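You operate a simulated robot arm through the tools that you are given. There is no shell and no other tool.

The job below is to be done with a simulated robot arm. You get a single attempt, and the scene is never put back.

JOB
Put things in order on the white top of the beige table. At the end: the blue locking pin stands on top of the black dark bracket; the orange chock stands where the silver thirty mm part stood; the silver thirty mm part stands where the red thirty jaw (marked "30 mm") stood; the red thirty jaw is on the black plate; the silver stub one stands on top of the black short dark offcut; whatever was shut is shut again. Leave all else as you found it, and nothing knocked over.

The check looks at the end state, three seconds after you hand in, the way a careful person would. Anything else that was tipped, shoved, dropped, spilled or broken makes it a failure.

ROBOT AND FRAMES
A 7-joint arm with a two-finger parallel gripper, fixed in place. Base frame: the origin is at the foot of the arm, x ahead of it, y to its left, z up; the work surface is at about z = 880. Units: mm, degrees, N and s.
With the tool pointing down near the work surface it reaches from about 100 to 640 mm from the base axis. Its first joint turns from -66.0 to 66.0 degrees. Payload 1.57 kg.
The TCP is the grasp point between the finger pads, 30 mm short of the fingertips. In the tool frame z runs along the fingers and y along their closing line. The gripper opens to 80 mm. The fingers are 17 mm wide and 12 mm thick; the gripper's body (40 by 82 mm) begins 80 mm behind the TCP.
Orientation is that of the tool frame in the base frame, as [roll, pitch, yaw] about the fixed x, y, z axes, in that order (R = Rz(yaw) Ry(pitch) Rx(roll)). With the fingers straight down and closing along the base's y, the tool's x points along the base's -x, its y along +y and its z along -z.

CONTROLS
- The arm moves only by the tool move_arm. Its arguments are lists of equal length, an entry for each row: "claw": the closure, from 0 (fully open) to 1 (shut); "linear": the shift along the tool's x, y, z in units of 200 mm (1.0 is 200 mm), a list of three; "rotation": the turn, a rotation vector about the tool's x, y, z in units of 60 degrees (1.0 is 60 degrees), a list of three. In form: {"claw": [claw, ...], "linear": [[dx, dy, dz], ...], "rotation": [[ax, ay, az], ...]}. A call has 1 to 20 rows; each row is the pose to reach, as a shift and turn from the pose commanded when the call began, along the tool's axes at that moment. A call with a number of a shift or a turn outside -1 to 1 is refused whole. Rows are played at 5 a second. More than 50 mm and 8.6 degrees between two rows, or a gripper value outside its range, and nothing of the call is played. A pose out of reach is approached as far as the arm can. The call stops where the force on the tool passes 40 N (or 10 N more than at its start, if that is more) or the arm is blocked; 0.2 s more then pass. The fingers move at their own pace (about 72 mm/s each) and stop on an object; they squeeze with about 24 N. The grip force told is the motor's: it shows also when the fingers shut on nothing. Time passes only in rows, and 0.2 s behind the last, so rows that repeat a pose let the fingers close. The reply holds the time, the measured pose of the TCP, the force on the tool along the base axes, the opening and the grip force, in the units named above and with some noise, with the torque about the TCP (base axes, N m) and any sound that the robot's microphone picked up.
- Cameras (640 x 400 px; columns grow to the right, rows downward): "scene" is fixed at [66, 444.6, 1419.1]; the picture's right is [-0.64, -0.77, 0.00], its down [-0.48, 0.39, -0.79] and it looks along [0.61, -0.50, -0.62] (base axes); focal length 317 px, centre (320, 200). "wrist" rides on the gripper at [72, -7, -122] in the tool frame; the picture's right is [0.09, 1.00, 0.00], its down [-0.84, 0.08, -0.54] and it looks along [-0.54, 0.05, 0.84] (tool axes); focal length 238 px, centre (320, 200). There is no depth. A picture from a camera that has moved, and an enlarged one, comes with that camera's place and axes in the base frame and with its lens.
- capture(camera): a new picture of that camera. It takes no simulated time.
- enlarge(camera, box): a new picture of the part [left, top, right, bottom] of that camera's present view, enlarged. It takes no simulated time.
- finish_job(): hands the job in; it is judged then, once.

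Places have to be worked out from the pictures, the camera data and where the tool is seen. Open the gripper and draw the arm clear of the work before you hand the job in, unless the task says otherwise.

The tools are called after "Emit:" by a JSON object that holds its "name" and its "arguments". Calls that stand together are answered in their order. move_arm: Moves the arm, as the interface text tells. Its arguments: {"type":"object","properties":{"claw":{"type":"array","items":{"type":"number"}},"linear":{"type":"array","items":{"type":"array","items":{"type":"number"}}},"rotation":{"type":"array","items":{"type":"array","items":{"type":"number"}}}},"required":["claw","linear","rotation"]} The other tools are called the same way: capture (camera) takes a picture; enlarge (camera, box) takes an enlarged picture of a part of a camera's view; finish_job () hands the job in.

At the start:

```text
clock: 0.0
eef_pos: [387.6, -20.9, 1184.5]
orientation: [179.9, 0.0, 180.0]
force: [-0.1, -0.4, 0.6]
ft_torque: [-0.02, -0.06, -0.01]
finger_gap: 80.1
grip_force: 0.1
```

scene: 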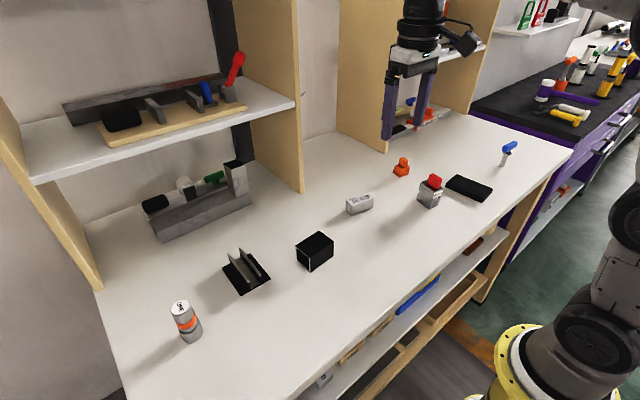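
wrist: 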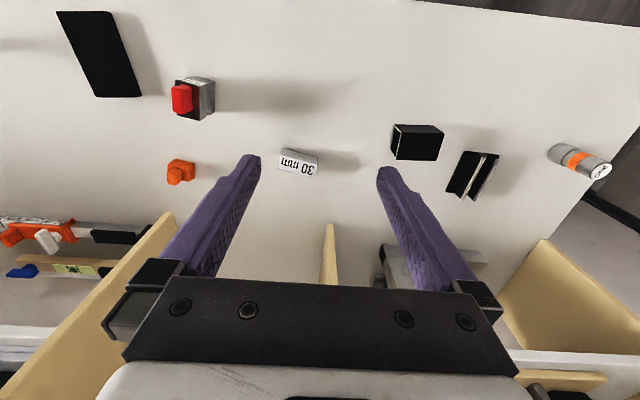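

The pictures show the table with several parts; I enlarge regions to identify each one.

Emit:
{"name": "enlarge", "arguments": {"camera": "scene", "box": [380, 120, 540, 220]}}

Emit:
{"name": "enlarge", "arguments": {"camera": "scene", "box": [200, 180, 400, 305]}}

Emit:
{"name": "enlarge", "arguments": {"camera": "scene", "box": [50, 40, 260, 240]}}

Emit:
{"name": "enlarge", "arguments": {"camera": "scene", "box": [140, 240, 300, 360]}}

Emit:
{"name": "enlarge", "arguments": {"camera": "wrist", "box": [40, 0, 360, 200]}}

Emit:
{"name": "enlarge", "arguments": {"camera": "wrist", "box": [360, 80, 640, 255]}}

Emit:
{"name": "enlarge", "arguments": {"camera": "scene", "box": [280, 200, 560, 400]}}

```text
4.00 times, centred on (460, 170) of scene
camera zoom: at [66.0, 444.6, 1419.1], right [-0.64, -0.77, 0.0], down [-0.48, 0.39, -0.79], along [0.61, -0.5, -0.62], focal length 1267 px, centre (-240, 320)
```

zoom: 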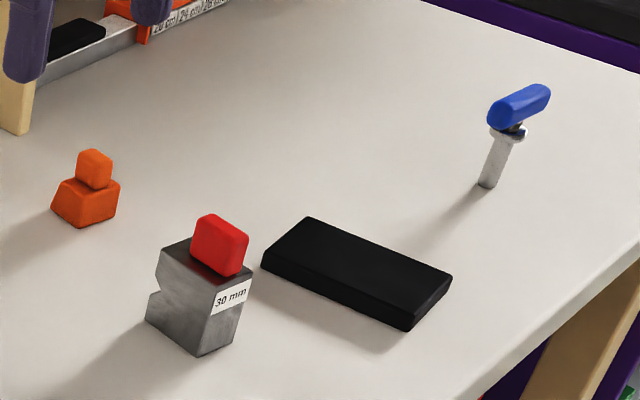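

```text
3.20 times, centred on (300, 242) of scene
camera zoom: at [66.0, 444.6, 1419.1], right [-0.64, -0.77, 0.0], down [-0.48, 0.39, -0.79], along [0.61, -0.5, -0.62], focal length 1014 px, centre (384, 64)
```

zoom: 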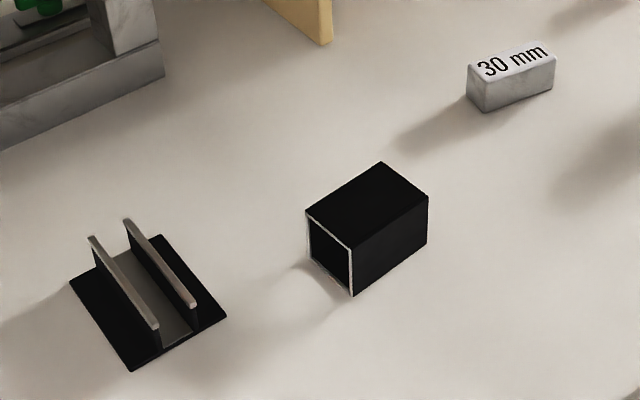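

```text
2.00 times, centred on (155, 140) of scene
camera zoom: at [66.0, 444.6, 1419.1], right [-0.64, -0.77, 0.0], down [-0.48, 0.39, -0.79], along [0.61, -0.5, -0.62], focal length 634 px, centre (650, 320)
```

zoom: 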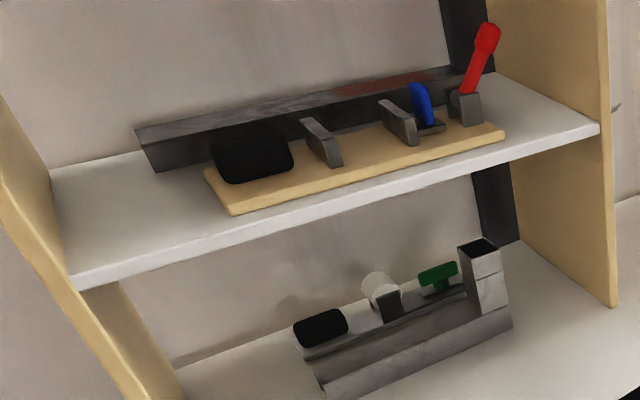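

```text
3.33 times, centred on (220, 300) of scene
camera zoom: at [66.0, 444.6, 1419.1], right [-0.64, -0.77, 0.0], down [-0.48, 0.39, -0.79], along [0.61, -0.5, -0.62], focal length 1056 px, centre (653, -133)
```

zoom: 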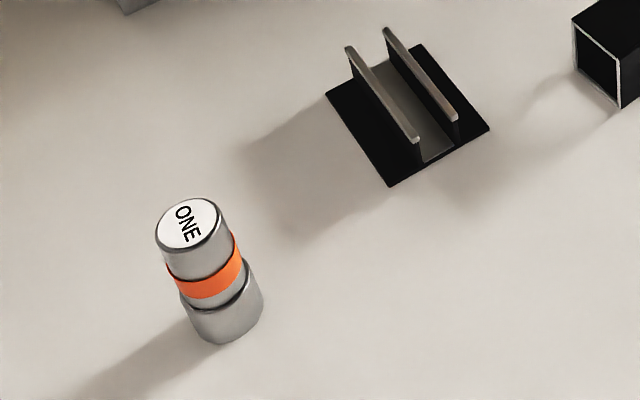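

```text
2.00 times, centred on (200, 100) of wrist
camera zoom: at [315.8, -26.4, 1305.6], right [-0.09, 1.0, 0.0], down [0.84, 0.08, 0.54], along [0.54, 0.05, -0.84], focal length 477 px, centre (560, 400)
```

zoom: 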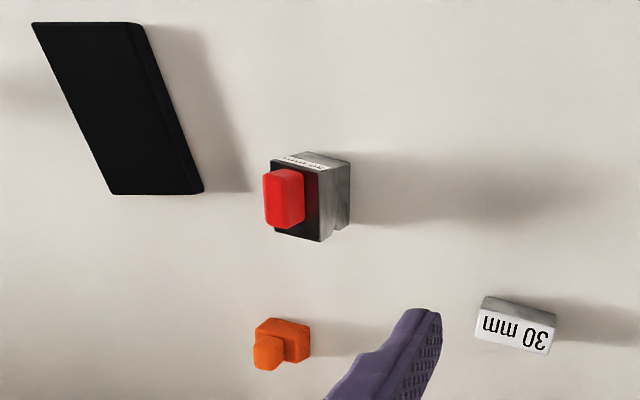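

```text
2.29 times, centred on (500, 168) of wrist
camera zoom: at [315.8, -26.4, 1305.6], right [-0.09, 1.0, 0.0], down [0.84, 0.08, 0.54], along [0.54, 0.05, -0.84], focal length 545 px, centre (-91, 274)
```

zoom: 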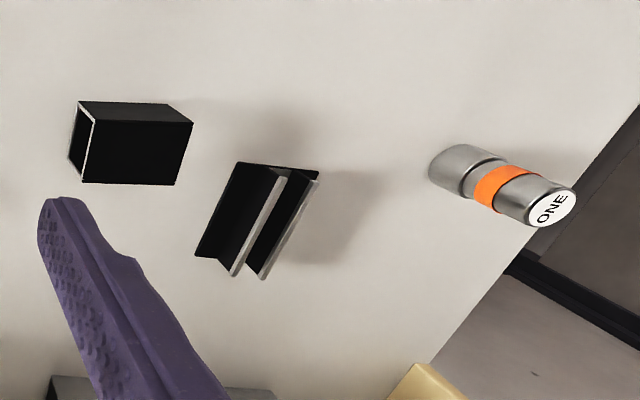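

```text
2.00 times, centred on (420, 300) of scene
camera zoom: at [66.0, 444.6, 1419.1], right [-0.64, -0.77, 0.0], down [-0.48, 0.39, -0.79], along [0.61, -0.5, -0.62], focal length 634 px, centre (120, 0)
```

zoom: 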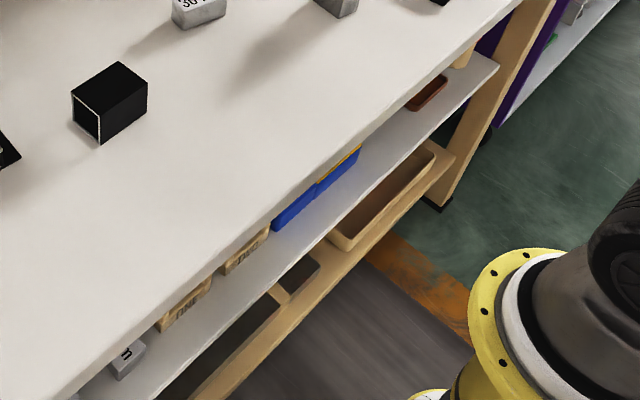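

Seven items are visible: the pin at about (362,-544), plate (361,-346), red jaw (410,-220), orange chock (537,-265), silver part (505,-50), offcut tube (449,146), bracket (498,292) and stub (435,430). I move above the red jaw, with the gripper open, for a closer look.

Emit:
{"name": "move_arm", "arguments": {"claw": [0, 0, 0, 0, 0, 0, 0, 0], "linear": [[-0.016, -0.14, 0.1], [-0.032, -0.28, 0.2], [-0.048, -0.42, 0.3], [-0.064, -0.57, 0.4], [-0.08, -0.71, 0.5], [-0.096, -0.85, 0.6], [-0.112, -0.99, 0.7], [-0.112, -0.99, 0.7]], "rotation": [[0, 0, 0], [0, 0, 0], [0, 0, 0], [0, 0, 0], [0, 0, 0], [0, 0, 0], [0, 0, 0], [0, 0, 0]]}}

Emit:
{"name": "capture", "arguments": {"camera": "wrist"}}

Emit:
{"name": "capture", "arguments": {"camera": "scene"}}

```text
clock: 1.8
eef_pos: [412.5, -216.2, 1041.7]
orientation: [180.0, 0.0, 179.9]
force: [-0.2, 0.5, -0.3]
ft_torque: [0.0, -0.03, 0.0]
finger_gap: 79.9
grip_force: 0.1
```

```text
taken
camera wrist: at [340.7, -223.2, 1164.3], right [-0.09, 1.0, 0.0], down [0.84, 0.08, 0.54], along [0.54, 0.05, -0.84], focal length 238 px, centre (320, 200)
```

wrist: 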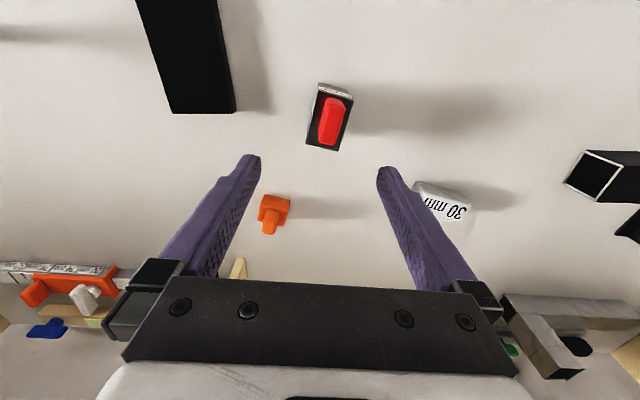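

```text
taken
```

scene: 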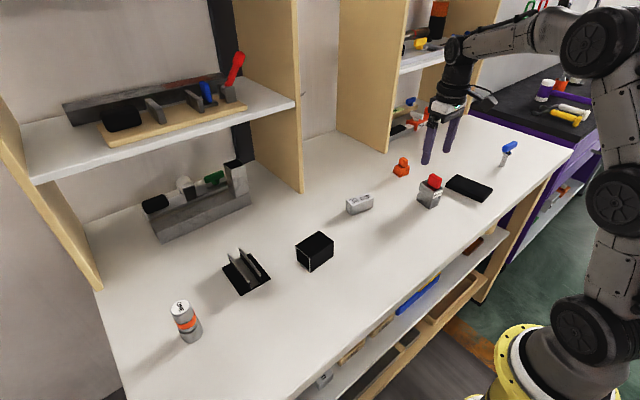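

Emit:
{"name": "enlarge", "arguments": {"camera": "wrist", "box": [240, 60, 400, 160]}}

Emit:
{"name": "enlarge", "arguments": {"camera": "wrist", "box": [120, 0, 280, 120]}}

Emit:
{"name": "enlarge", "arguments": {"camera": "wrist", "box": [240, 170, 320, 250]}}

Emit:
{"name": "enlarge", "arguments": {"camera": "scene", "box": [390, 140, 530, 225]}}

```text
4.00 times, centred on (320, 110) of wrist
camera zoom: at [340.7, -223.2, 1164.3], right [-0.09, 1.0, 0.0], down [0.84, 0.08, 0.54], along [0.54, 0.05, -0.84], focal length 953 px, centre (320, 560)
```

zoom: 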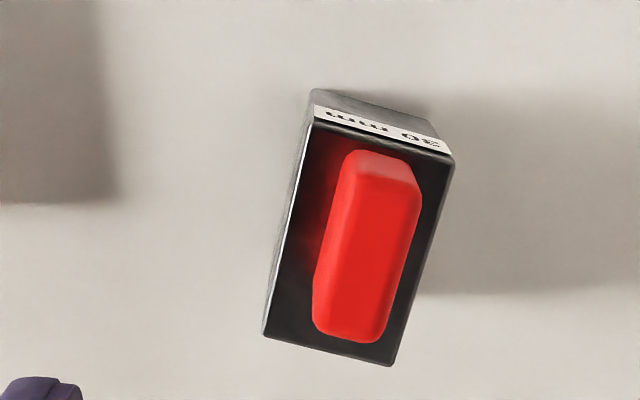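

```text
3.33 times, centred on (200, 60) of wrist
camera zoom: at [340.7, -223.2, 1164.3], right [-0.09, 1.0, 0.0], down [0.84, 0.08, 0.54], along [0.54, 0.05, -0.84], focal length 794 px, centre (720, 667)
```

zoom: 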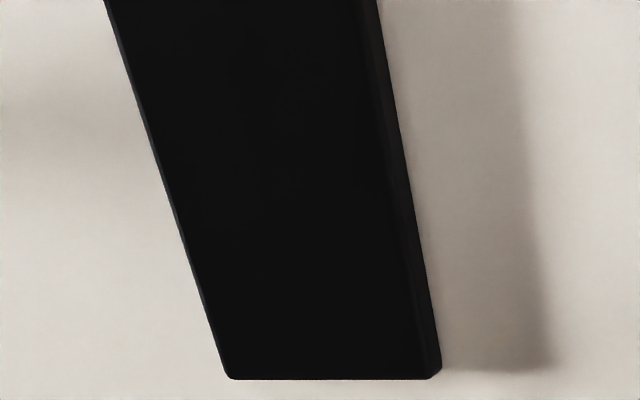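

```text
5.00 times, centred on (280, 210) of wrist
camera zoom: at [340.7, -223.2, 1164.3], right [-0.09, 1.0, 0.0], down [0.84, 0.08, 0.54], along [0.54, 0.05, -0.84], focal length 1192 px, centre (520, 150)
```

zoom: 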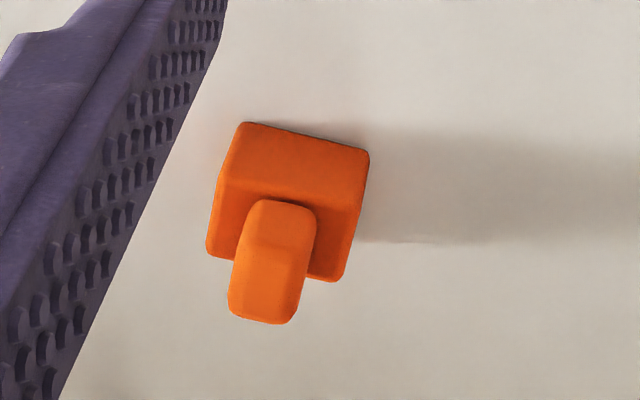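

```text
4.57 times, centred on (460, 182) of scene
camera zoom: at [66.0, 444.6, 1419.1], right [-0.64, -0.77, 0.0], down [-0.48, 0.39, -0.79], along [0.61, -0.5, -0.62], focal length 1448 px, centre (-320, 280)
```

zoom: 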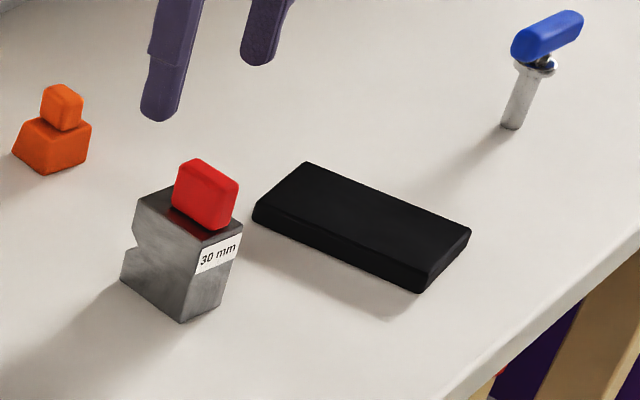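

The jaw's block measures about 33×50×55, centred near (400,-209) and turned about -8.6°. I shift over it, align the yaw, and look again from lower down.

Emit:
{"name": "move_arm", "arguments": {"claw": [0, 0, 0, 0], "linear": [[0.03, 0.017, 0.1], [0.061, 0.034, 0.2], [0.061, 0.034, 0.21], [0.061, 0.034, 0.21]], "rotation": [[0, 0, 0.07], [0, 0, 0.143], [0, 0, 0.143], [0, 0, 0.143]]}}

Emit:
{"name": "capture", "arguments": {"camera": "wrist"}}

```text
clock: 2.8
eef_pos: [399.5, -210.5, 1001.0]
orientation: [179.9, 0.0, 171.3]
force: [-0.1, 0.3, -0.6]
ft_torque: [-0.01, 0.02, 0.02]
finger_gap: 79.8
grip_force: 0.1
```

```text
taken
camera wrist: at [327.6, -206.0, 1123.4], right [0.06, 1.0, 0.0], down [0.84, -0.05, 0.54], along [0.54, -0.03, -0.84], focal length 238 px, centre (320, 200)
```

wrist: 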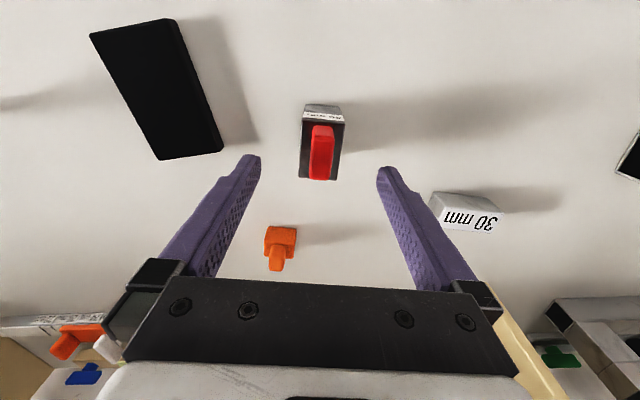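

The jaw looks aligned with the fingers; I zoom in to check its centring and measure its neighbours.

Emit:
{"name": "enlarge", "arguments": {"camera": "wrist", "box": [240, 90, 400, 190]}}

Emit:
{"name": "enlarge", "arguments": {"camera": "wrist", "box": [80, 10, 240, 170]}}

Emit:
{"name": "enlarge", "arguments": {"camera": "wrist", "box": [420, 180, 520, 245]}}

```text
4.00 times, centred on (320, 140) of wrist
camera zoom: at [327.6, -206.0, 1123.4], right [0.06, 1.0, 0.0], down [0.84, -0.05, 0.54], along [0.54, -0.03, -0.84], focal length 953 px, centre (320, 440)
```

zoom: 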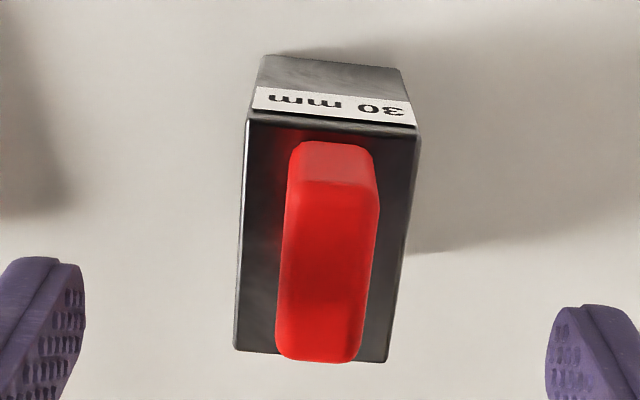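

```text
2.50 times, centred on (160, 90) of wrist
camera zoom: at [327.6, -206.0, 1123.4], right [0.06, 1.0, 0.0], down [0.84, -0.05, 0.54], along [0.54, -0.03, -0.84], focal length 596 px, centre (720, 475)
```

zoom: 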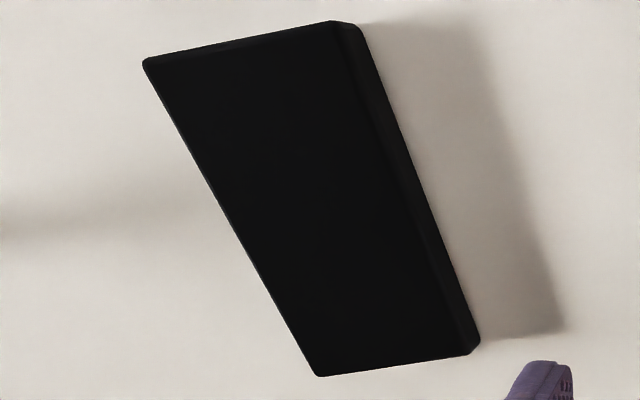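

```text
6.15 times, centred on (470, 212) of wrist
camera zoom: at [327.6, -206.0, 1123.4], right [0.06, 1.0, 0.0], down [0.84, -0.05, 0.54], along [0.54, -0.03, -0.84], focal length 1467 px, centre (-603, 123)
```

zoom: 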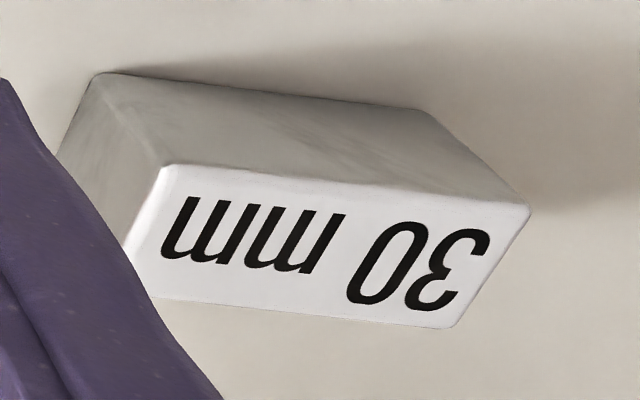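

The jaw is centred in y and about 2 mm ahead in x, and its top is near z=935. I descend to about z=918 and grip it.

Emit:
{"name": "move_arm", "arguments": {"claw": [0, 0, 0, 0, 0, 0.5, 1, 1, 1], "linear": [[-0.0085, 0.001, 0.12], [-0.0085, 0.001, 0.24], [-0.0085, 0.001, 0.36], [-0.0085, 0.001, 0.415], [-0.0085, 0.001, 0.415], [-0.0085, 0.001, 0.415], [-0.0085, 0.001, 0.415], [-0.0085, 0.001, 0.415], [-0.0085, 0.001, 0.415]], "rotation": [[0, 0, 0], [0, 0, 0], [0, 0, 0], [0, 0, 0], [0, 0, 0], [0, 0, 0], [0, 0, 0], [0, 0, 0], [0, 0, 0]]}}

Emit:
{"name": "capture", "arguments": {"camera": "wrist"}}

Emit:
{"name": "enlarge", "arguments": {"camera": "scene", "box": [360, 120, 520, 220]}}

```text
clock: 4.8
eef_pos: [399.7, -212.7, 917.8]
orientation: [180.0, 0.0, 171.4]
force: [-0.1, 1.3, -0.9]
ft_torque: [0.02, -0.02, 0.02]
finger_gap: 33.7
grip_force: 23.9
```

```text
taken
camera wrist: at [329.1, -207.4, 1040.0], right [0.06, 1.0, 0.0], down [0.84, -0.05, 0.54], along [0.54, -0.03, -0.84], focal length 238 px, centre (320, 200)
```

wrist: 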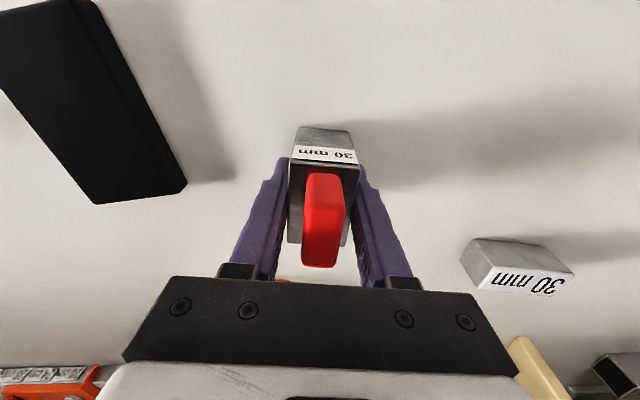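

```text
4.00 times, centred on (440, 170) of scene
camera zoom: at [66.0, 444.7, 1419.1], right [-0.64, -0.77, 0.0], down [-0.48, 0.39, -0.79], along [0.61, -0.5, -0.62], focal length 1267 px, centre (-160, 320)
```

zoom: 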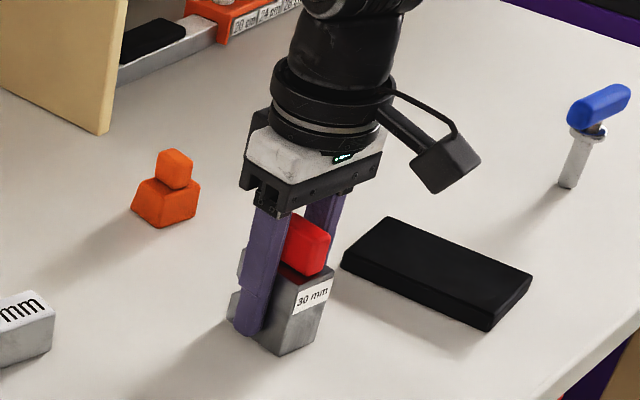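

The jaw is gripped, with a 33.7 gap. Its original place is about (400.8,-211.5). I lift 60 mm and carry it over the plate centre at about (359,-352), turning to align with the plate.

Emit:
{"name": "move_arm", "arguments": {"claw": [1, 1, 1, 1, 1, 1, 1, 1, 1], "linear": [[0, 0, -0.1], [0, 0, -0.2], [0, 0, -0.3], [0.02, -0.15, -0.3], [0.04, -0.3, -0.3], [0.06, -0.45, -0.3], [0.08, -0.6, -0.3], [0.1025, -0.726, -0.3], [0.1025, -0.726, -0.3]], "rotation": [[0, 0, 0], [0, 0, 0], [0, 0, 0], [0, 0, -0.05], [0, 0, -0.1], [0, 0, -0.15], [0, 0, -0.2], [0, 0, -0.237], [0, 0, -0.237]]}}

Emit:
{"name": "capture", "arguments": {"camera": "wrist"}}

Emit:
{"name": "enlarge", "arguments": {"camera": "scene", "box": [390, 120, 550, 220]}}

```text
clock: 6.8
eef_pos: [359.1, -353.1, 977.0]
orientation: [-179.9, 0.0, -174.3]
force: [1.2, 0.6, -3.7]
ft_torque: [0.02, -0.03, 0.03]
finger_gap: 33.7
grip_force: 24.2
```

```text
taken
camera wrist: at [287.3, -366.7, 1099.3], right [-0.19, 0.98, 0.0], down [0.83, 0.16, 0.54], along [0.53, 0.1, -0.84], focal length 238 px, centre (320, 200)
```

wrist: 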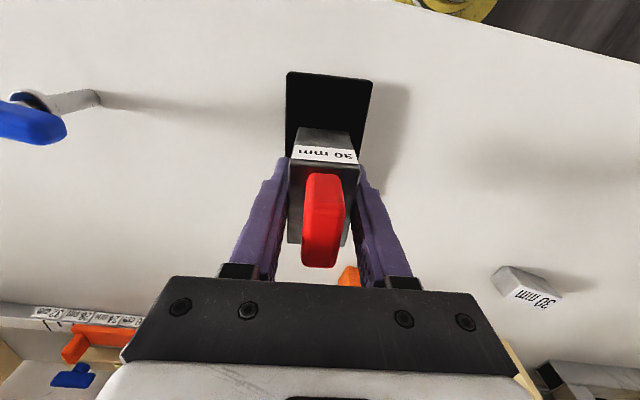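

```text
4.00 times, centred on (470, 170) of scene
camera zoom: at [66.0, 444.6, 1419.1], right [-0.64, -0.77, 0.0], down [-0.48, 0.39, -0.79], along [0.61, -0.5, -0.62], focal length 1267 px, centre (-280, 320)
```

zoom: 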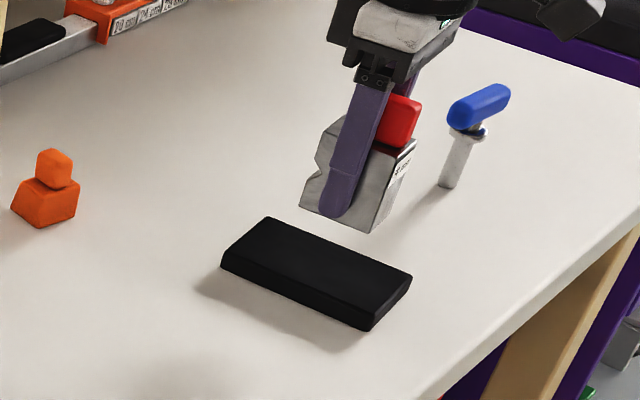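

The plate is centred under the jaw to within 2 mm. I lower most of the way now.

Emit:
{"name": "move_arm", "arguments": {"claw": [1, 1, 1, 1, 1], "linear": [[0, 0.005, 0.08], [0, 0.008, 0.15], [0, 0.008, 0.19], [0, 0.008, 0.2], [0, 0.008, 0.2]], "rotation": [[0, 0, 0], [0, 0, 0], [0, 0, 0], [0, 0, 0], [0, 0, 0]]}}

Emit:
{"name": "enlarge", "arguments": {"camera": "scene", "box": [420, 130, 520, 220]}}

```text
clock: 8.0
eef_pos: [356.9, -349.9, 939.1]
orientation: [-179.9, -0.1, -174.5]
force: [-0.2, 0.4, -2.5]
ft_torque: [-0.03, -0.01, -0.02]
finger_gap: 33.7
grip_force: 24.0
```

```text
4.44 times, centred on (470, 175) of scene
camera zoom: at [66.0, 444.6, 1419.1], right [-0.64, -0.77, 0.0], down [-0.48, 0.39, -0.79], along [0.61, -0.5, -0.62], focal length 1408 px, centre (-347, 311)
```

zoom: 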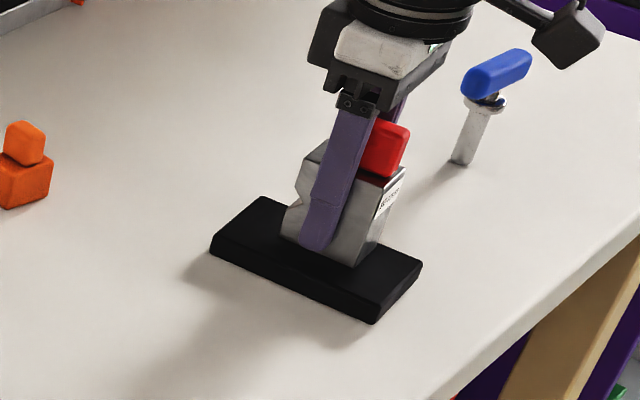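

It is close to the plate now; I lower in 1 mm steps and watch the force.

Emit:
{"name": "move_arm", "arguments": {"claw": [1, 1, 1, 1], "linear": [[0, 0, 0.005], [0, 0, 0.01], [0, 0, 0.015], [0, 0, 0.015]], "rotation": [[0, 0, 0], [0, 0, 0], [0, 0, 0], [0, 0, 0]]}}

Emit:
{"name": "enlarge", "arguments": {"camera": "scene", "box": [420, 130, 520, 220]}}

```text
clock: 9.0
eef_pos: [356.9, -350.9, 934.4]
orientation: [179.9, 0.0, -174.4]
force: [0.2, -0.4, -2.8]
ft_torque: [-0.02, -0.03, 0.02]
finger_gap: 33.8
grip_force: 23.6
```

```text
4.44 times, centred on (470, 175) of scene
camera zoom: at [66.0, 444.6, 1419.1], right [-0.64, -0.77, 0.0], down [-0.48, 0.39, -0.79], along [0.61, -0.5, -0.62], focal length 1408 px, centre (-347, 311)
```

zoom: 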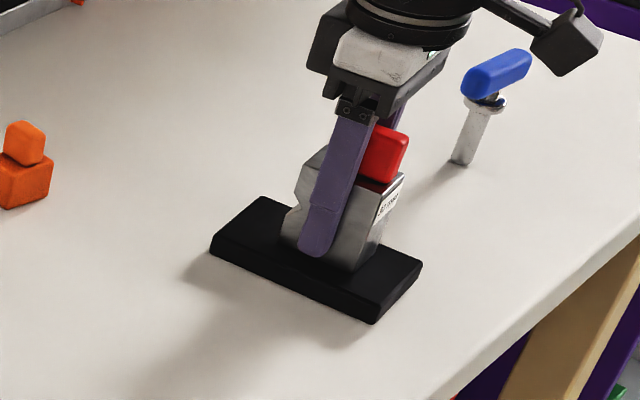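

There is still no contact; I continue down in half-millimetre steps.

Emit:
{"name": "move_arm", "arguments": {"claw": [1, 1, 1, 1, 1, 1], "linear": [[0, 0, 0.0025], [0, 0, 0.005], [0, 0, 0.0075], [0, 0, 0.01], [0, 0, 0.0125], [0, 0, 0.0125]], "rotation": [[0, 0, 0], [0, 0, 0], [0, 0, 0], [0, 0, 0], [0, 0, 0], [0, 0, 0]]}}

```text
clock: 10.4
eef_pos: [356.7, -350.6, 933.3]
orientation: [-179.8, 0.2, -174.4]
force: [-0.3, 0.8, 13.2]
ft_torque: [0.18, 0.41, -0.05]
finger_gap: 33.9
grip_force: 23.7
```

Contact shows a 13 N upward push. I release and rise straight up.

Emit:
{"name": "move_arm", "arguments": {"claw": [0.7, 0.3, 0, 0, 0, 0, 0, 0], "linear": [[0, 0, -0.002], [0, 0, -0.002], [0, 0, -0.002], [0, 0, -0.1], [0, 0, -0.25], [0, 0, -0.4], [0, 0, -0.5], [0, 0, -0.5]], "rotation": [[0, 0, 0], [0, 0, 0], [0, 0, 0], [0, 0, 0], [0, 0, 0], [0, 0, 0], [0, 0, 0], [0, 0, 0]]}}

Emit:
{"name": "capture", "arguments": {"camera": "wrist"}}

Emit:
{"name": "enlarge", "arguments": {"camera": "scene", "box": [420, 130, 520, 220]}}

```text
clock: 12.2
eef_pos: [357.0, -351.1, 1033.2]
orientation: [-180.0, -0.1, -174.4]
force: [-0.9, -1.1, 0.1]
ft_torque: [0.0, 0.0, 0.0]
finger_gap: 80.0
grip_force: 0.0
```

```text
taken
camera wrist: at [286.9, -364.7, 1155.9], right [-0.19, 0.98, 0.0], down [0.83, 0.16, 0.54], along [0.53, 0.1, -0.84], focal length 238 px, centre (320, 200)
```

wrist: 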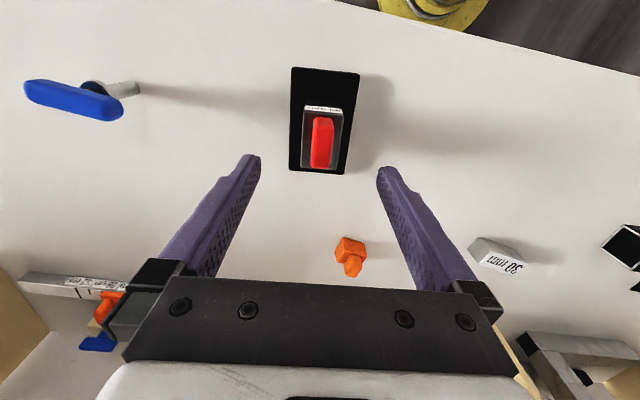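

```text
4.44 times, centred on (470, 175) of scene
camera zoom: at [66.0, 444.6, 1419.1], right [-0.64, -0.77, 0.0], down [-0.48, 0.39, -0.79], along [0.61, -0.5, -0.62], focal length 1408 px, centre (-347, 311)
```

zoom: 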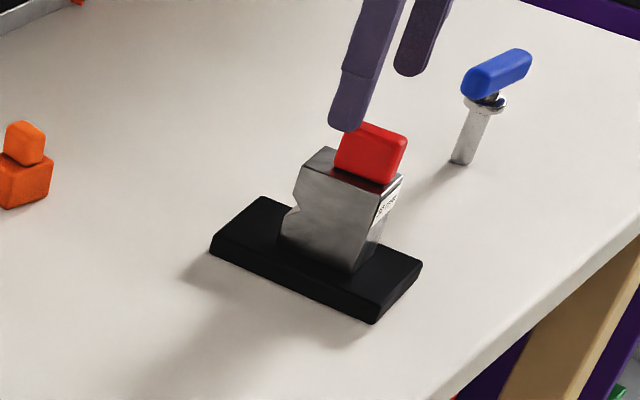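

The jaw stands on the plate. Next is the silver part, so I head over it in two moves, turning the gripper to close across its short side.

Emit:
{"name": "move_arm", "arguments": {"claw": [0, 0, 0, 0, 0, 0], "linear": [[-0.086, 0.143, 0], [-0.173, 0.286, 0], [-0.259, 0.43, 0], [-0.346, 0.573, 0], [-0.432, 0.716, 0], [-0.432, 0.716, 0]], "rotation": [[0, 0, -0.123], [0, 0, -0.247], [0, 0, -0.37], [0, 0, -0.493], [0, 0, -0.617], [0, 0, -0.617]]}}

```text
clock: 13.6
eef_pos: [427.2, -198.9, 1034.0]
orientation: [-180.0, 0.0, -137.3]
force: [-0.7, 0.5, 0.9]
ft_torque: [0.04, -0.01, 0.01]
finger_gap: 79.7
grip_force: 0.1
```

I continue to a point above the silver part.

Emit:
{"name": "move_arm", "arguments": {"claw": [0, 0, 0, 0, 0, 0], "linear": [[-0.156, 0.06, 0.034], [-0.312, 0.12, 0.068], [-0.468, 0.18, 0.102], [-0.624, 0.24, 0.136], [-0.78, 0.301, 0.17], [-0.78, 0.301, 0.17]], "rotation": [[0, 0, -0.123], [0, 0, -0.247], [0, 0, -0.37], [0, 0, -0.493], [0, 0, -0.617], [0, 0, -0.617]]}}

Emit:
{"name": "capture", "arguments": {"camera": "wrist"}}

Emit:
{"name": "enlarge", "arguments": {"camera": "wrist", "box": [240, 80, 400, 180]}}

```text
clock: 15.0
eef_pos: [503.3, -49.1, 999.3]
orientation: [-180.0, 0.0, -100.3]
force: [-1.0, -0.3, 0.1]
ft_torque: [0.04, -0.01, -0.04]
finger_gap: 79.9
grip_force: 0.1
```

```text
taken
camera wrist: at [496.5, -120.5, 1122.3], right [-1.0, 0.09, 0.0], down [0.07, 0.84, 0.54], along [0.05, 0.54, -0.84], focal length 238 px, centre (320, 200)
```

wrist: 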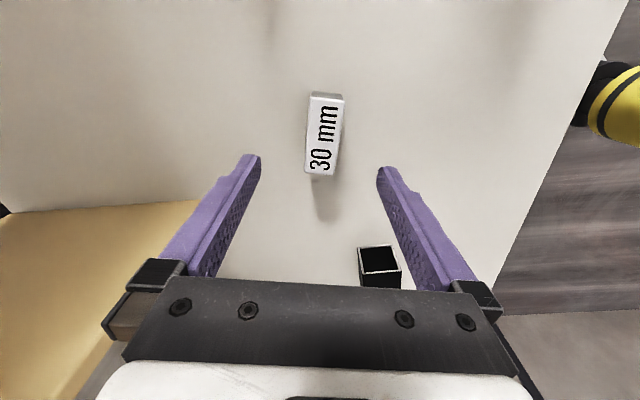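

```text
4.00 times, centred on (320, 130) of wrist
camera zoom: at [496.5, -120.5, 1122.3], right [-1.0, 0.09, 0.0], down [0.07, 0.84, 0.54], along [0.05, 0.54, -0.84], focal length 953 px, centre (320, 480)
```

zoom: 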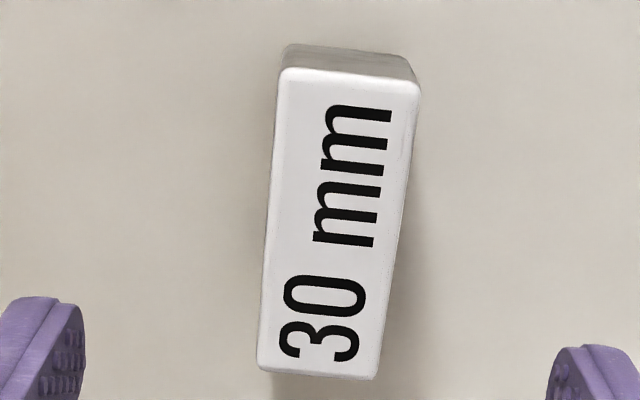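

The silver part is about 69×29.5×31.5 and centred at (499.9,-49.8), offset (1.8, 2.3) in the tool frame. I correct for that, descend to z≈915 and grip.

Emit:
{"name": "move_arm", "arguments": {"claw": [0, 0, 0, 0, 0, 0.5, 1, 1, 1], "linear": [[0.009, 0.0115, 0.12], [0.009, 0.0115, 0.24], [0.009, 0.0115, 0.36], [0.009, 0.0115, 0.425], [0.009, 0.0115, 0.425], [0.009, 0.0115, 0.425], [0.009, 0.0115, 0.425], [0.009, 0.0115, 0.425], [0.009, 0.0115, 0.425]], "rotation": [[0, 0, 0], [0, 0, 0], [0, 0, 0], [0, 0, 0], [0, 0, 0], [0, 0, 0], [0, 0, 0], [0, 0, 0], [0, 0, 0]]}}

Emit:
{"name": "capture", "arguments": {"camera": "wrist"}}

Emit:
{"name": "enlarge", "arguments": {"camera": "scene", "box": [280, 140, 440, 240]}}

```text
clock: 17.0
eef_pos: [501.1, -51.6, 911.2]
orientation: [-180.0, 0.1, -100.4]
force: [0.0, -0.2, 0.2]
ft_torque: [-0.06, 0.0, 0.01]
finger_gap: 29.1
grip_force: 24.0
```

```text
taken
camera wrist: at [495.0, -123.3, 1033.5], right [-1.0, 0.09, 0.0], down [0.07, 0.84, 0.54], along [0.05, 0.54, -0.84], focal length 238 px, centre (320, 200)
```

wrist: 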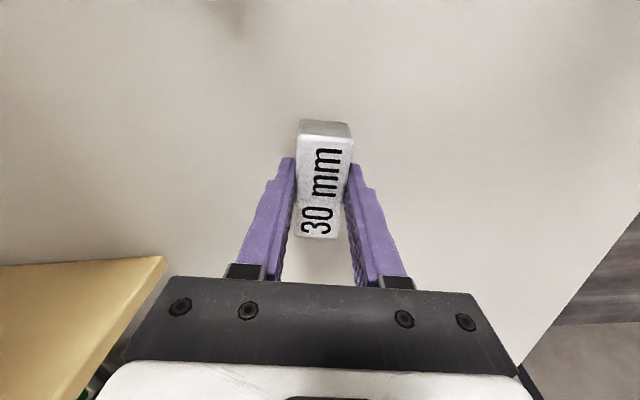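

```text
4.00 times, centred on (360, 190) of scene
camera zoom: at [66.0, 444.6, 1419.1], right [-0.64, -0.77, 0.0], down [-0.48, 0.39, -0.79], along [0.61, -0.5, -0.62], focal length 1267 px, centre (160, 240)
```

zoom: 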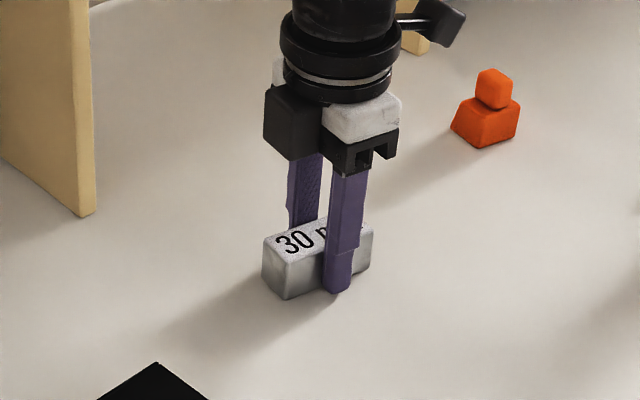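

It is gripped, with a 29.1 gap at TCP (501,-51.3). I lift it and carry it to the jaw's old place at (400.8,-211.3).

Emit:
{"name": "move_arm", "arguments": {"claw": [1, 1, 1, 1, 1, 1, 1, 1, 1, 1], "linear": [[0, 0, -0.08], [0, 0, -0.18], [0, 0, -0.28], [0.15, 0.06, -0.28], [0.3, 0.12, -0.28], [0.45, 0.18, -0.28], [0.6, 0.24, -0.28], [0.75, 0.295, -0.28], [0.883, 0.347, -0.28], [0.883, 0.347, -0.28]], "rotation": [[0, 0, 0], [0, 0, 0], [0, 0, 0], [0, 0, 0], [0, 0, 0], [0, 0, 0], [0, 0, 0], [0, 0, 0], [0, 0, 0], [0, 0, 0]]}}

Emit:
{"name": "capture", "arguments": {"camera": "wrist"}}

Emit:
{"name": "capture", "arguments": {"camera": "scene"}}

```text
clock: 19.2
eef_pos: [402.2, -212.6, 968.0]
orientation: [-180.0, 0.0, -100.4]
force: [-0.1, -0.4, -0.4]
ft_torque: [0.02, 0.04, 0.01]
finger_gap: 29.5
grip_force: 24.2
```

```text
taken
camera wrist: at [395.8, -283.6, 1091.0], right [-1.0, 0.09, 0.0], down [0.07, 0.84, 0.54], along [0.05, 0.54, -0.84], focal length 238 px, centre (320, 200)
```

wrist: 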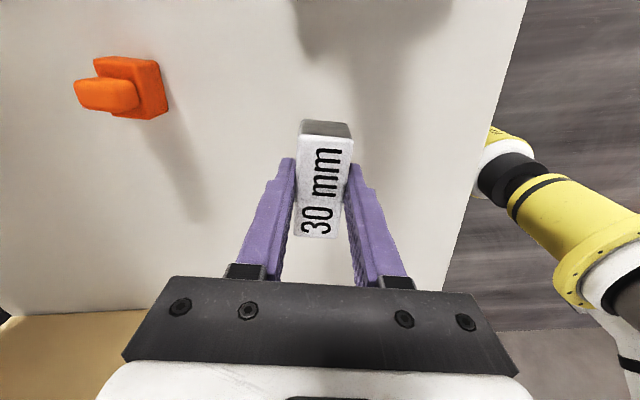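

```text
taken
```

scene: 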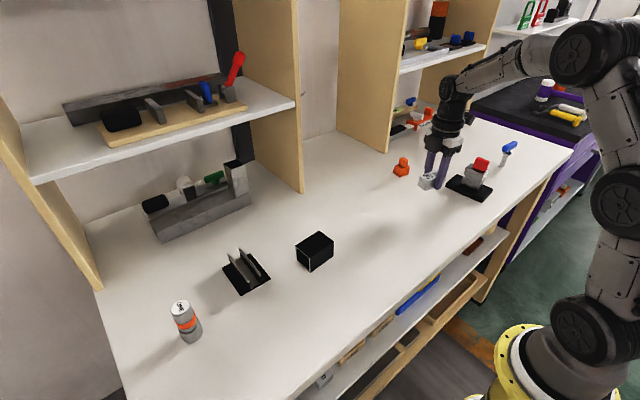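

The part is over the jaw's old place. I lower it to a few mm above the table first.

Emit:
{"name": "move_arm", "arguments": {"claw": [1, 1, 1, 1, 1], "linear": [[0.003, 0.0035, 0.1], [0.003, 0.0035, 0.2], [0.003, 0.0035, 0.255], [0.003, 0.0035, 0.265], [0.003, 0.0035, 0.265]], "rotation": [[0, 0, 0], [0, 0, 0], [0, 0, 0], [0, 0, 0], [0, 0, 0]]}}

```text
clock: 20.4
eef_pos: [401.2, -211.8, 914.7]
orientation: [180.0, 0.0, -100.5]
force: [0.1, 0.4, -1.2]
ft_torque: [0.01, 0.02, -0.02]
finger_gap: 29.2
grip_force: 23.8
```

I take the last few mm in small steps until the force shows contact.

Emit:
{"name": "move_arm", "arguments": {"claw": [1, 1, 1, 1, 1, 1, 1], "linear": [[0, 0, 0.003], [0, 0, 0.006], [0, 0, 0.009], [0, 0, 0.012], [0, 0, 0.015], [0, 0, 0.017], [0, 0, 0.017]], "rotation": [[0, 0, 0], [0, 0, 0], [0, 0, 0], [0, 0, 0], [0, 0, 0], [0, 0, 0], [0, 0, 0]]}}

```text
clock: 22.0
eef_pos: [398.6, -212.3, 914.3]
orientation: [-179.9, 0.0, -100.4]
force: [0.5, -0.1, -0.7]
ft_torque: [0.0, 0.02, -0.02]
finger_gap: 29.4
grip_force: 24.5
```

There is no contact yet and the readings are noisy, so I check the camera pose and the scene.

Emit:
{"name": "capture", "arguments": {"camera": "wrist"}}

Emit:
{"name": "enlarge", "arguments": {"camera": "scene", "box": [390, 140, 490, 205]}}

```text
taken
camera wrist: at [393.1, -284.3, 1035.7], right [-1.0, 0.09, 0.0], down [0.07, 0.84, 0.54], along [0.05, 0.54, -0.84], focal length 238 px, centre (320, 200)
```

wrist: 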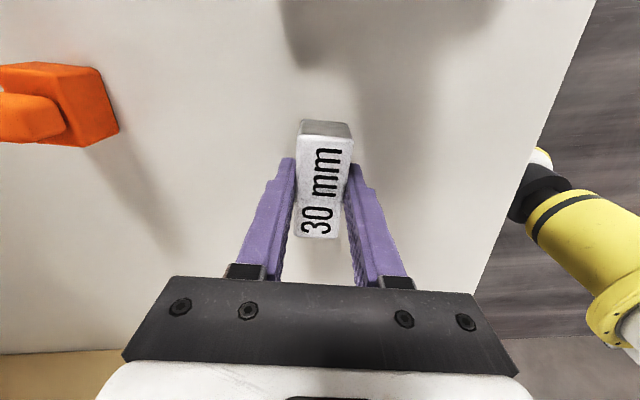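

```text
6.15 times, centred on (440, 172) of scene
camera zoom: at [66.0, 444.6, 1419.1], right [-0.64, -0.77, 0.0], down [-0.48, 0.39, -0.79], along [0.61, -0.5, -0.62], focal length 1949 px, centre (-418, 369)
```

zoom: 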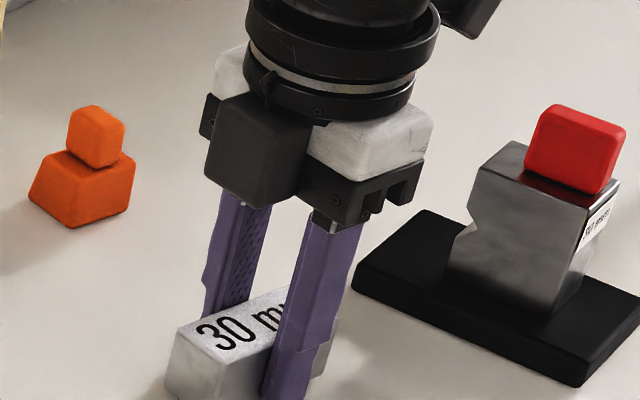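

TCP is at about (399.1,-212.2,913.7). I nudge x back by 1.5 mm and lower the last 2–3 mm.

Emit:
{"name": "move_arm", "arguments": {"claw": [1, 1, 1, 1, 1, 1], "linear": [[-0.002, -0.007, 0.002], [-0.002, -0.007, 0.005], [-0.002, -0.007, 0.008], [-0.002, -0.007, 0.011], [-0.002, -0.007, 0.013], [-0.002, -0.007, 0.013]], "rotation": [[0, 0, 0], [0, 0, 0], [0, 0, 0], [0, 0, 0], [0, 0, 0], [0, 0, 0]]}}

Emit:
{"name": "enlarge", "arguments": {"camera": "wrist", "box": [240, 100, 400, 260]}}

```text
clock: 23.4
eef_pos: [401.4, -212.9, 910.6]
orientation: [-180.0, 0.0, -100.4]
force: [-1.0, 1.5, 2.4]
ft_torque: [0.08, 0.05, -0.02]
finger_gap: 29.4
grip_force: 24.0
```

```text
2.50 times, centred on (320, 180) of wrist
camera zoom: at [395.0, -283.9, 1033.5], right [-1.0, 0.09, 0.0], down [0.07, 0.84, 0.54], along [0.05, 0.54, -0.84], focal length 596 px, centre (320, 250)
```

zoom: 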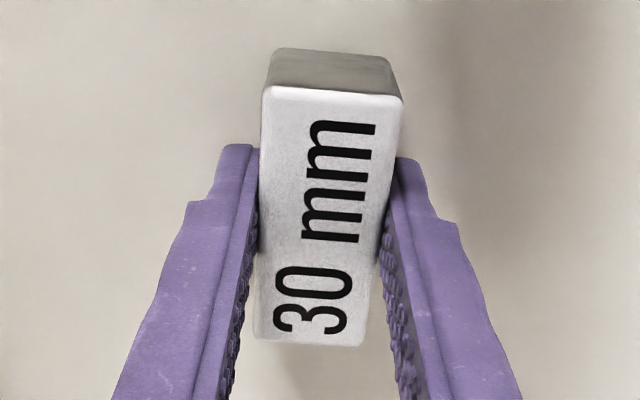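

The force is up and the height matches the pick height, so the part rests on the table at about (401,-211). I release and rise.

Emit:
{"name": "move_arm", "arguments": {"claw": [0.8, 0.5, 0, 0, 0, 0, 0, 0], "linear": [[0, 0, 0], [0, 0, 0], [0, 0, -0.005], [0, 0, -0.1], [0, 0, -0.25], [0, 0, -0.4], [0, 0, -0.45], [0, 0, -0.45]], "rotation": [[0, 0, 0], [0, 0, 0], [0, 0, 0], [0, 0, 0], [0, 0, 0], [0, 0, 0], [0, 0, 0], [0, 0, 0]]}}

Emit:
{"name": "capture", "arguments": {"camera": "wrist"}}

Emit:
{"name": "enlarge", "arguments": {"camera": "scene", "box": [380, 130, 500, 220]}}

```text
clock: 25.2
eef_pos: [402.4, -213.4, 1001.3]
orientation: [-180.0, 0.1, -100.3]
force: [0.1, 0.2, 0.6]
ft_torque: [0.04, -0.01, 0.0]
finger_gap: 79.9
grip_force: 0.0
```

```text
taken
camera wrist: at [395.2, -285.3, 1123.9], right [-1.0, 0.09, 0.0], down [0.07, 0.84, 0.54], along [0.05, 0.54, -0.84], focal length 238 px, centre (320, 200)
```

wrist: 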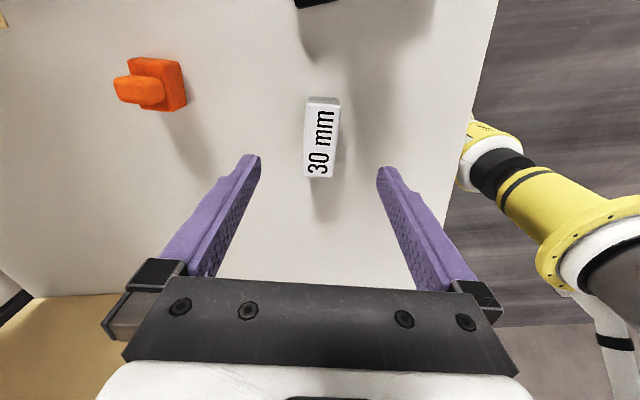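

```text
4.44 times, centred on (440, 175) of scene
camera zoom: at [66.0, 444.6, 1419.1], right [-0.64, -0.77, 0.0], down [-0.48, 0.39, -0.79], along [0.61, -0.5, -0.62], focal length 1408 px, centre (-213, 311)
```

zoom: 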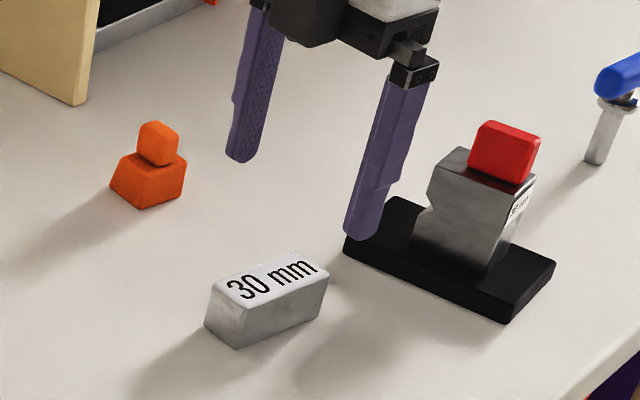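

The silver part stands in the jaw's place. Next I go over the orange chock at about (532,-268), turning the gripper back in two calls.

Emit:
{"name": "move_arm", "arguments": {"claw": [0, 0, 0, 0, 0, 0], "linear": [[0.026, -0.114, -0.02], [0.052, -0.228, -0.04], [0.078, -0.342, -0.06], [0.104, -0.455, -0.06], [0.13, -0.569, -0.06], [0.155, -0.682, -0.06]], "rotation": [[0, 0, 0.123], [0, 0, 0.247], [0, 0, 0.37], [0, 0, 0.493], [0, 0, 0.617], [0, 0, 0.736]]}}

Emit:
{"name": "move_arm", "arguments": {"claw": [0, 0, 0, 0, 0, 0, 0], "linear": [[0, 0, 0.03], [0, 0, 0.06], [0, 0, 0.06], [0, 0, 0.06], [0, 0, 0.06], [0, 0, 0.06], [0, 0, 0.06]], "rotation": [[0, 0, 0.123], [0, 0, 0.247], [0, 0, 0.37], [0, 0, 0.493], [0, 0, 0.617], [0, 0, 0.736], [0, 0, 0.736]]}}

Emit:
{"name": "capture", "arguments": {"camera": "wrist"}}

Emit:
{"name": "enlarge", "arguments": {"camera": "wrist", "box": [240, 80, 400, 180]}}

Emit:
{"name": "enlarge", "arguments": {"camera": "scene", "box": [370, 120, 450, 200]}}

```text
clock: 26.6
eef_pos: [532.9, -268.4, 1012.5]
orientation: [-179.9, 0.0, -144.6]
force: [0.0, 0.3, 0.1]
ft_torque: [-0.01, 0.03, 0.0]
finger_gap: 80.1
grip_force: 0.0
```

```text
clock: 28.2
eef_pos: [530.5, -267.4, 1000.2]
orientation: [-179.9, -0.1, 171.2]
force: [-1.2, -0.5, -0.5]
ft_torque: [0.01, 0.0, 0.03]
finger_gap: 79.9
grip_force: 0.1
```

```text
taken
camera wrist: at [458.7, -262.5, 1122.6], right [0.06, 1.0, 0.0], down [0.84, -0.05, 0.54], along [0.54, -0.03, -0.84], focal length 238 px, centre (320, 200)
```

wrist: 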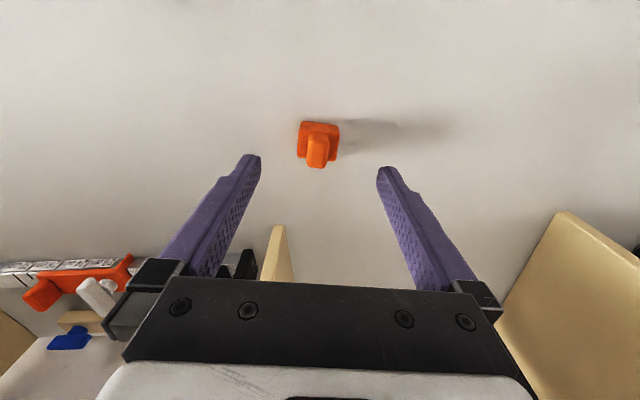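

```text
4.00 times, centred on (320, 130) of wrist
camera zoom: at [458.7, -262.5, 1122.6], right [0.06, 1.0, 0.0], down [0.84, -0.05, 0.54], along [0.54, -0.03, -0.84], focal length 953 px, centre (320, 480)
```

zoom: 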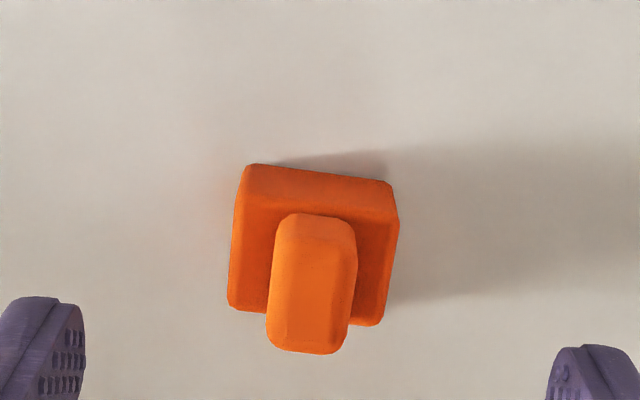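

```text
5.00 times, centred on (410, 160) of scene
camera zoom: at [66.0, 444.6, 1419.1], right [-0.64, -0.77, 0.0], down [-0.48, 0.39, -0.79], along [0.61, -0.5, -0.62], focal length 1584 px, centre (-130, 400)
```

zoom: 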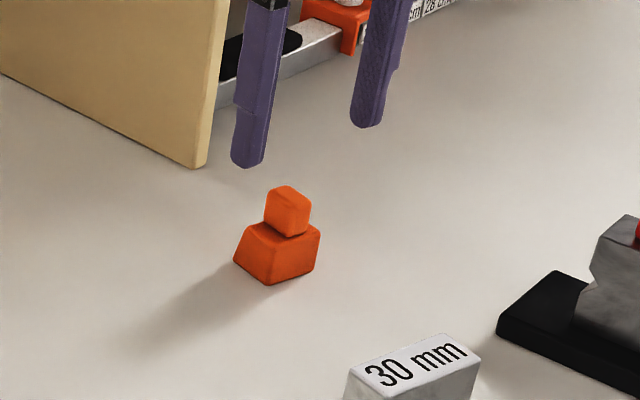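

The chock's base has vertical sides along tool y, about 36 wide, and its bottom is centred near tool (-10,-1.5). I shift onto it and descend to z≈914 to grip.

Emit:
{"name": "move_arm", "arguments": {"claw": [0, 0, 0, 0, 0, 0.5, 1, 1, 1], "linear": [[-0.04, -0.006, 0.12], [-0.04, -0.006, 0.24], [-0.04, -0.006, 0.36], [-0.04, -0.006, 0.425], [-0.04, -0.006, 0.425], [-0.04, -0.006, 0.425], [-0.04, -0.006, 0.425], [-0.04, -0.006, 0.425], [-0.04, -0.006, 0.425]], "rotation": [[0, 0, 0.025], [0, 0, 0.025], [0, 0, 0.025], [0, 0, 0.025], [0, 0, 0.025], [0, 0, 0.025], [0, 0, 0.025], [0, 0, 0.025], [0, 0, 0.025]]}}

Emit:
{"name": "enlarge", "arguments": {"camera": "wrist", "box": [200, 80, 440, 280]}}

Emit:
{"name": "enlarge", "arguments": {"camera": "scene", "box": [360, 110, 460, 190]}}

```text
clock: 30.2
eef_pos: [535.5, -269.3, 916.7]
orientation: [180.0, 0.1, 169.8]
force: [0.0, 0.4, 0.7]
ft_torque: [0.02, 0.02, 0.0]
finger_gap: 37.2
grip_force: 24.1
```

```text
2.00 times, centred on (320, 180) of wrist
camera zoom: at [464.2, -263.0, 1038.5], right [0.09, 1.0, 0.0], down [0.84, -0.07, 0.54], along [0.54, -0.05, -0.84], focal length 477 px, centre (320, 240)
```

zoom: 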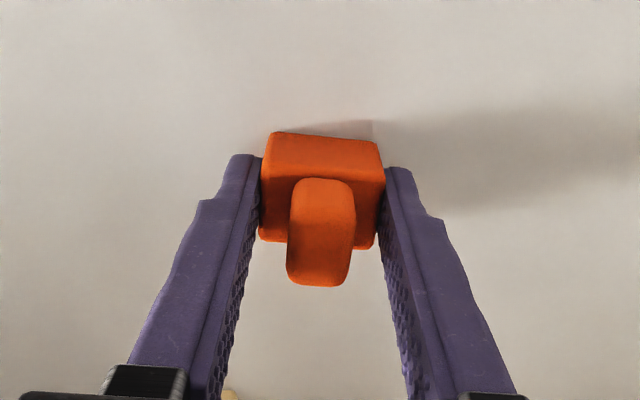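

```text
5.00 times, centred on (410, 150) of scene
camera zoom: at [66.0, 444.6, 1419.1], right [-0.64, -0.77, 0.0], down [-0.48, 0.39, -0.79], along [0.61, -0.5, -0.62], focal length 1584 px, centre (-130, 450)
```

zoom: 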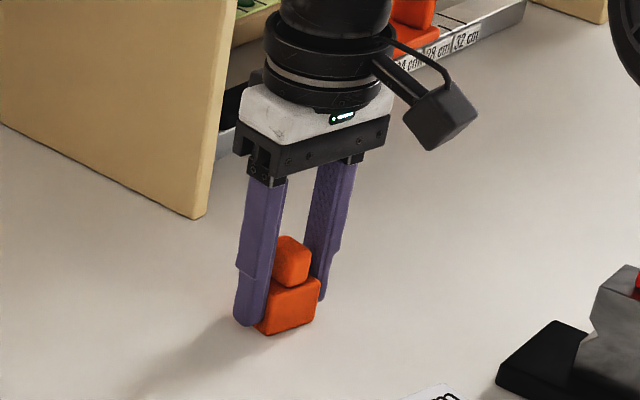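

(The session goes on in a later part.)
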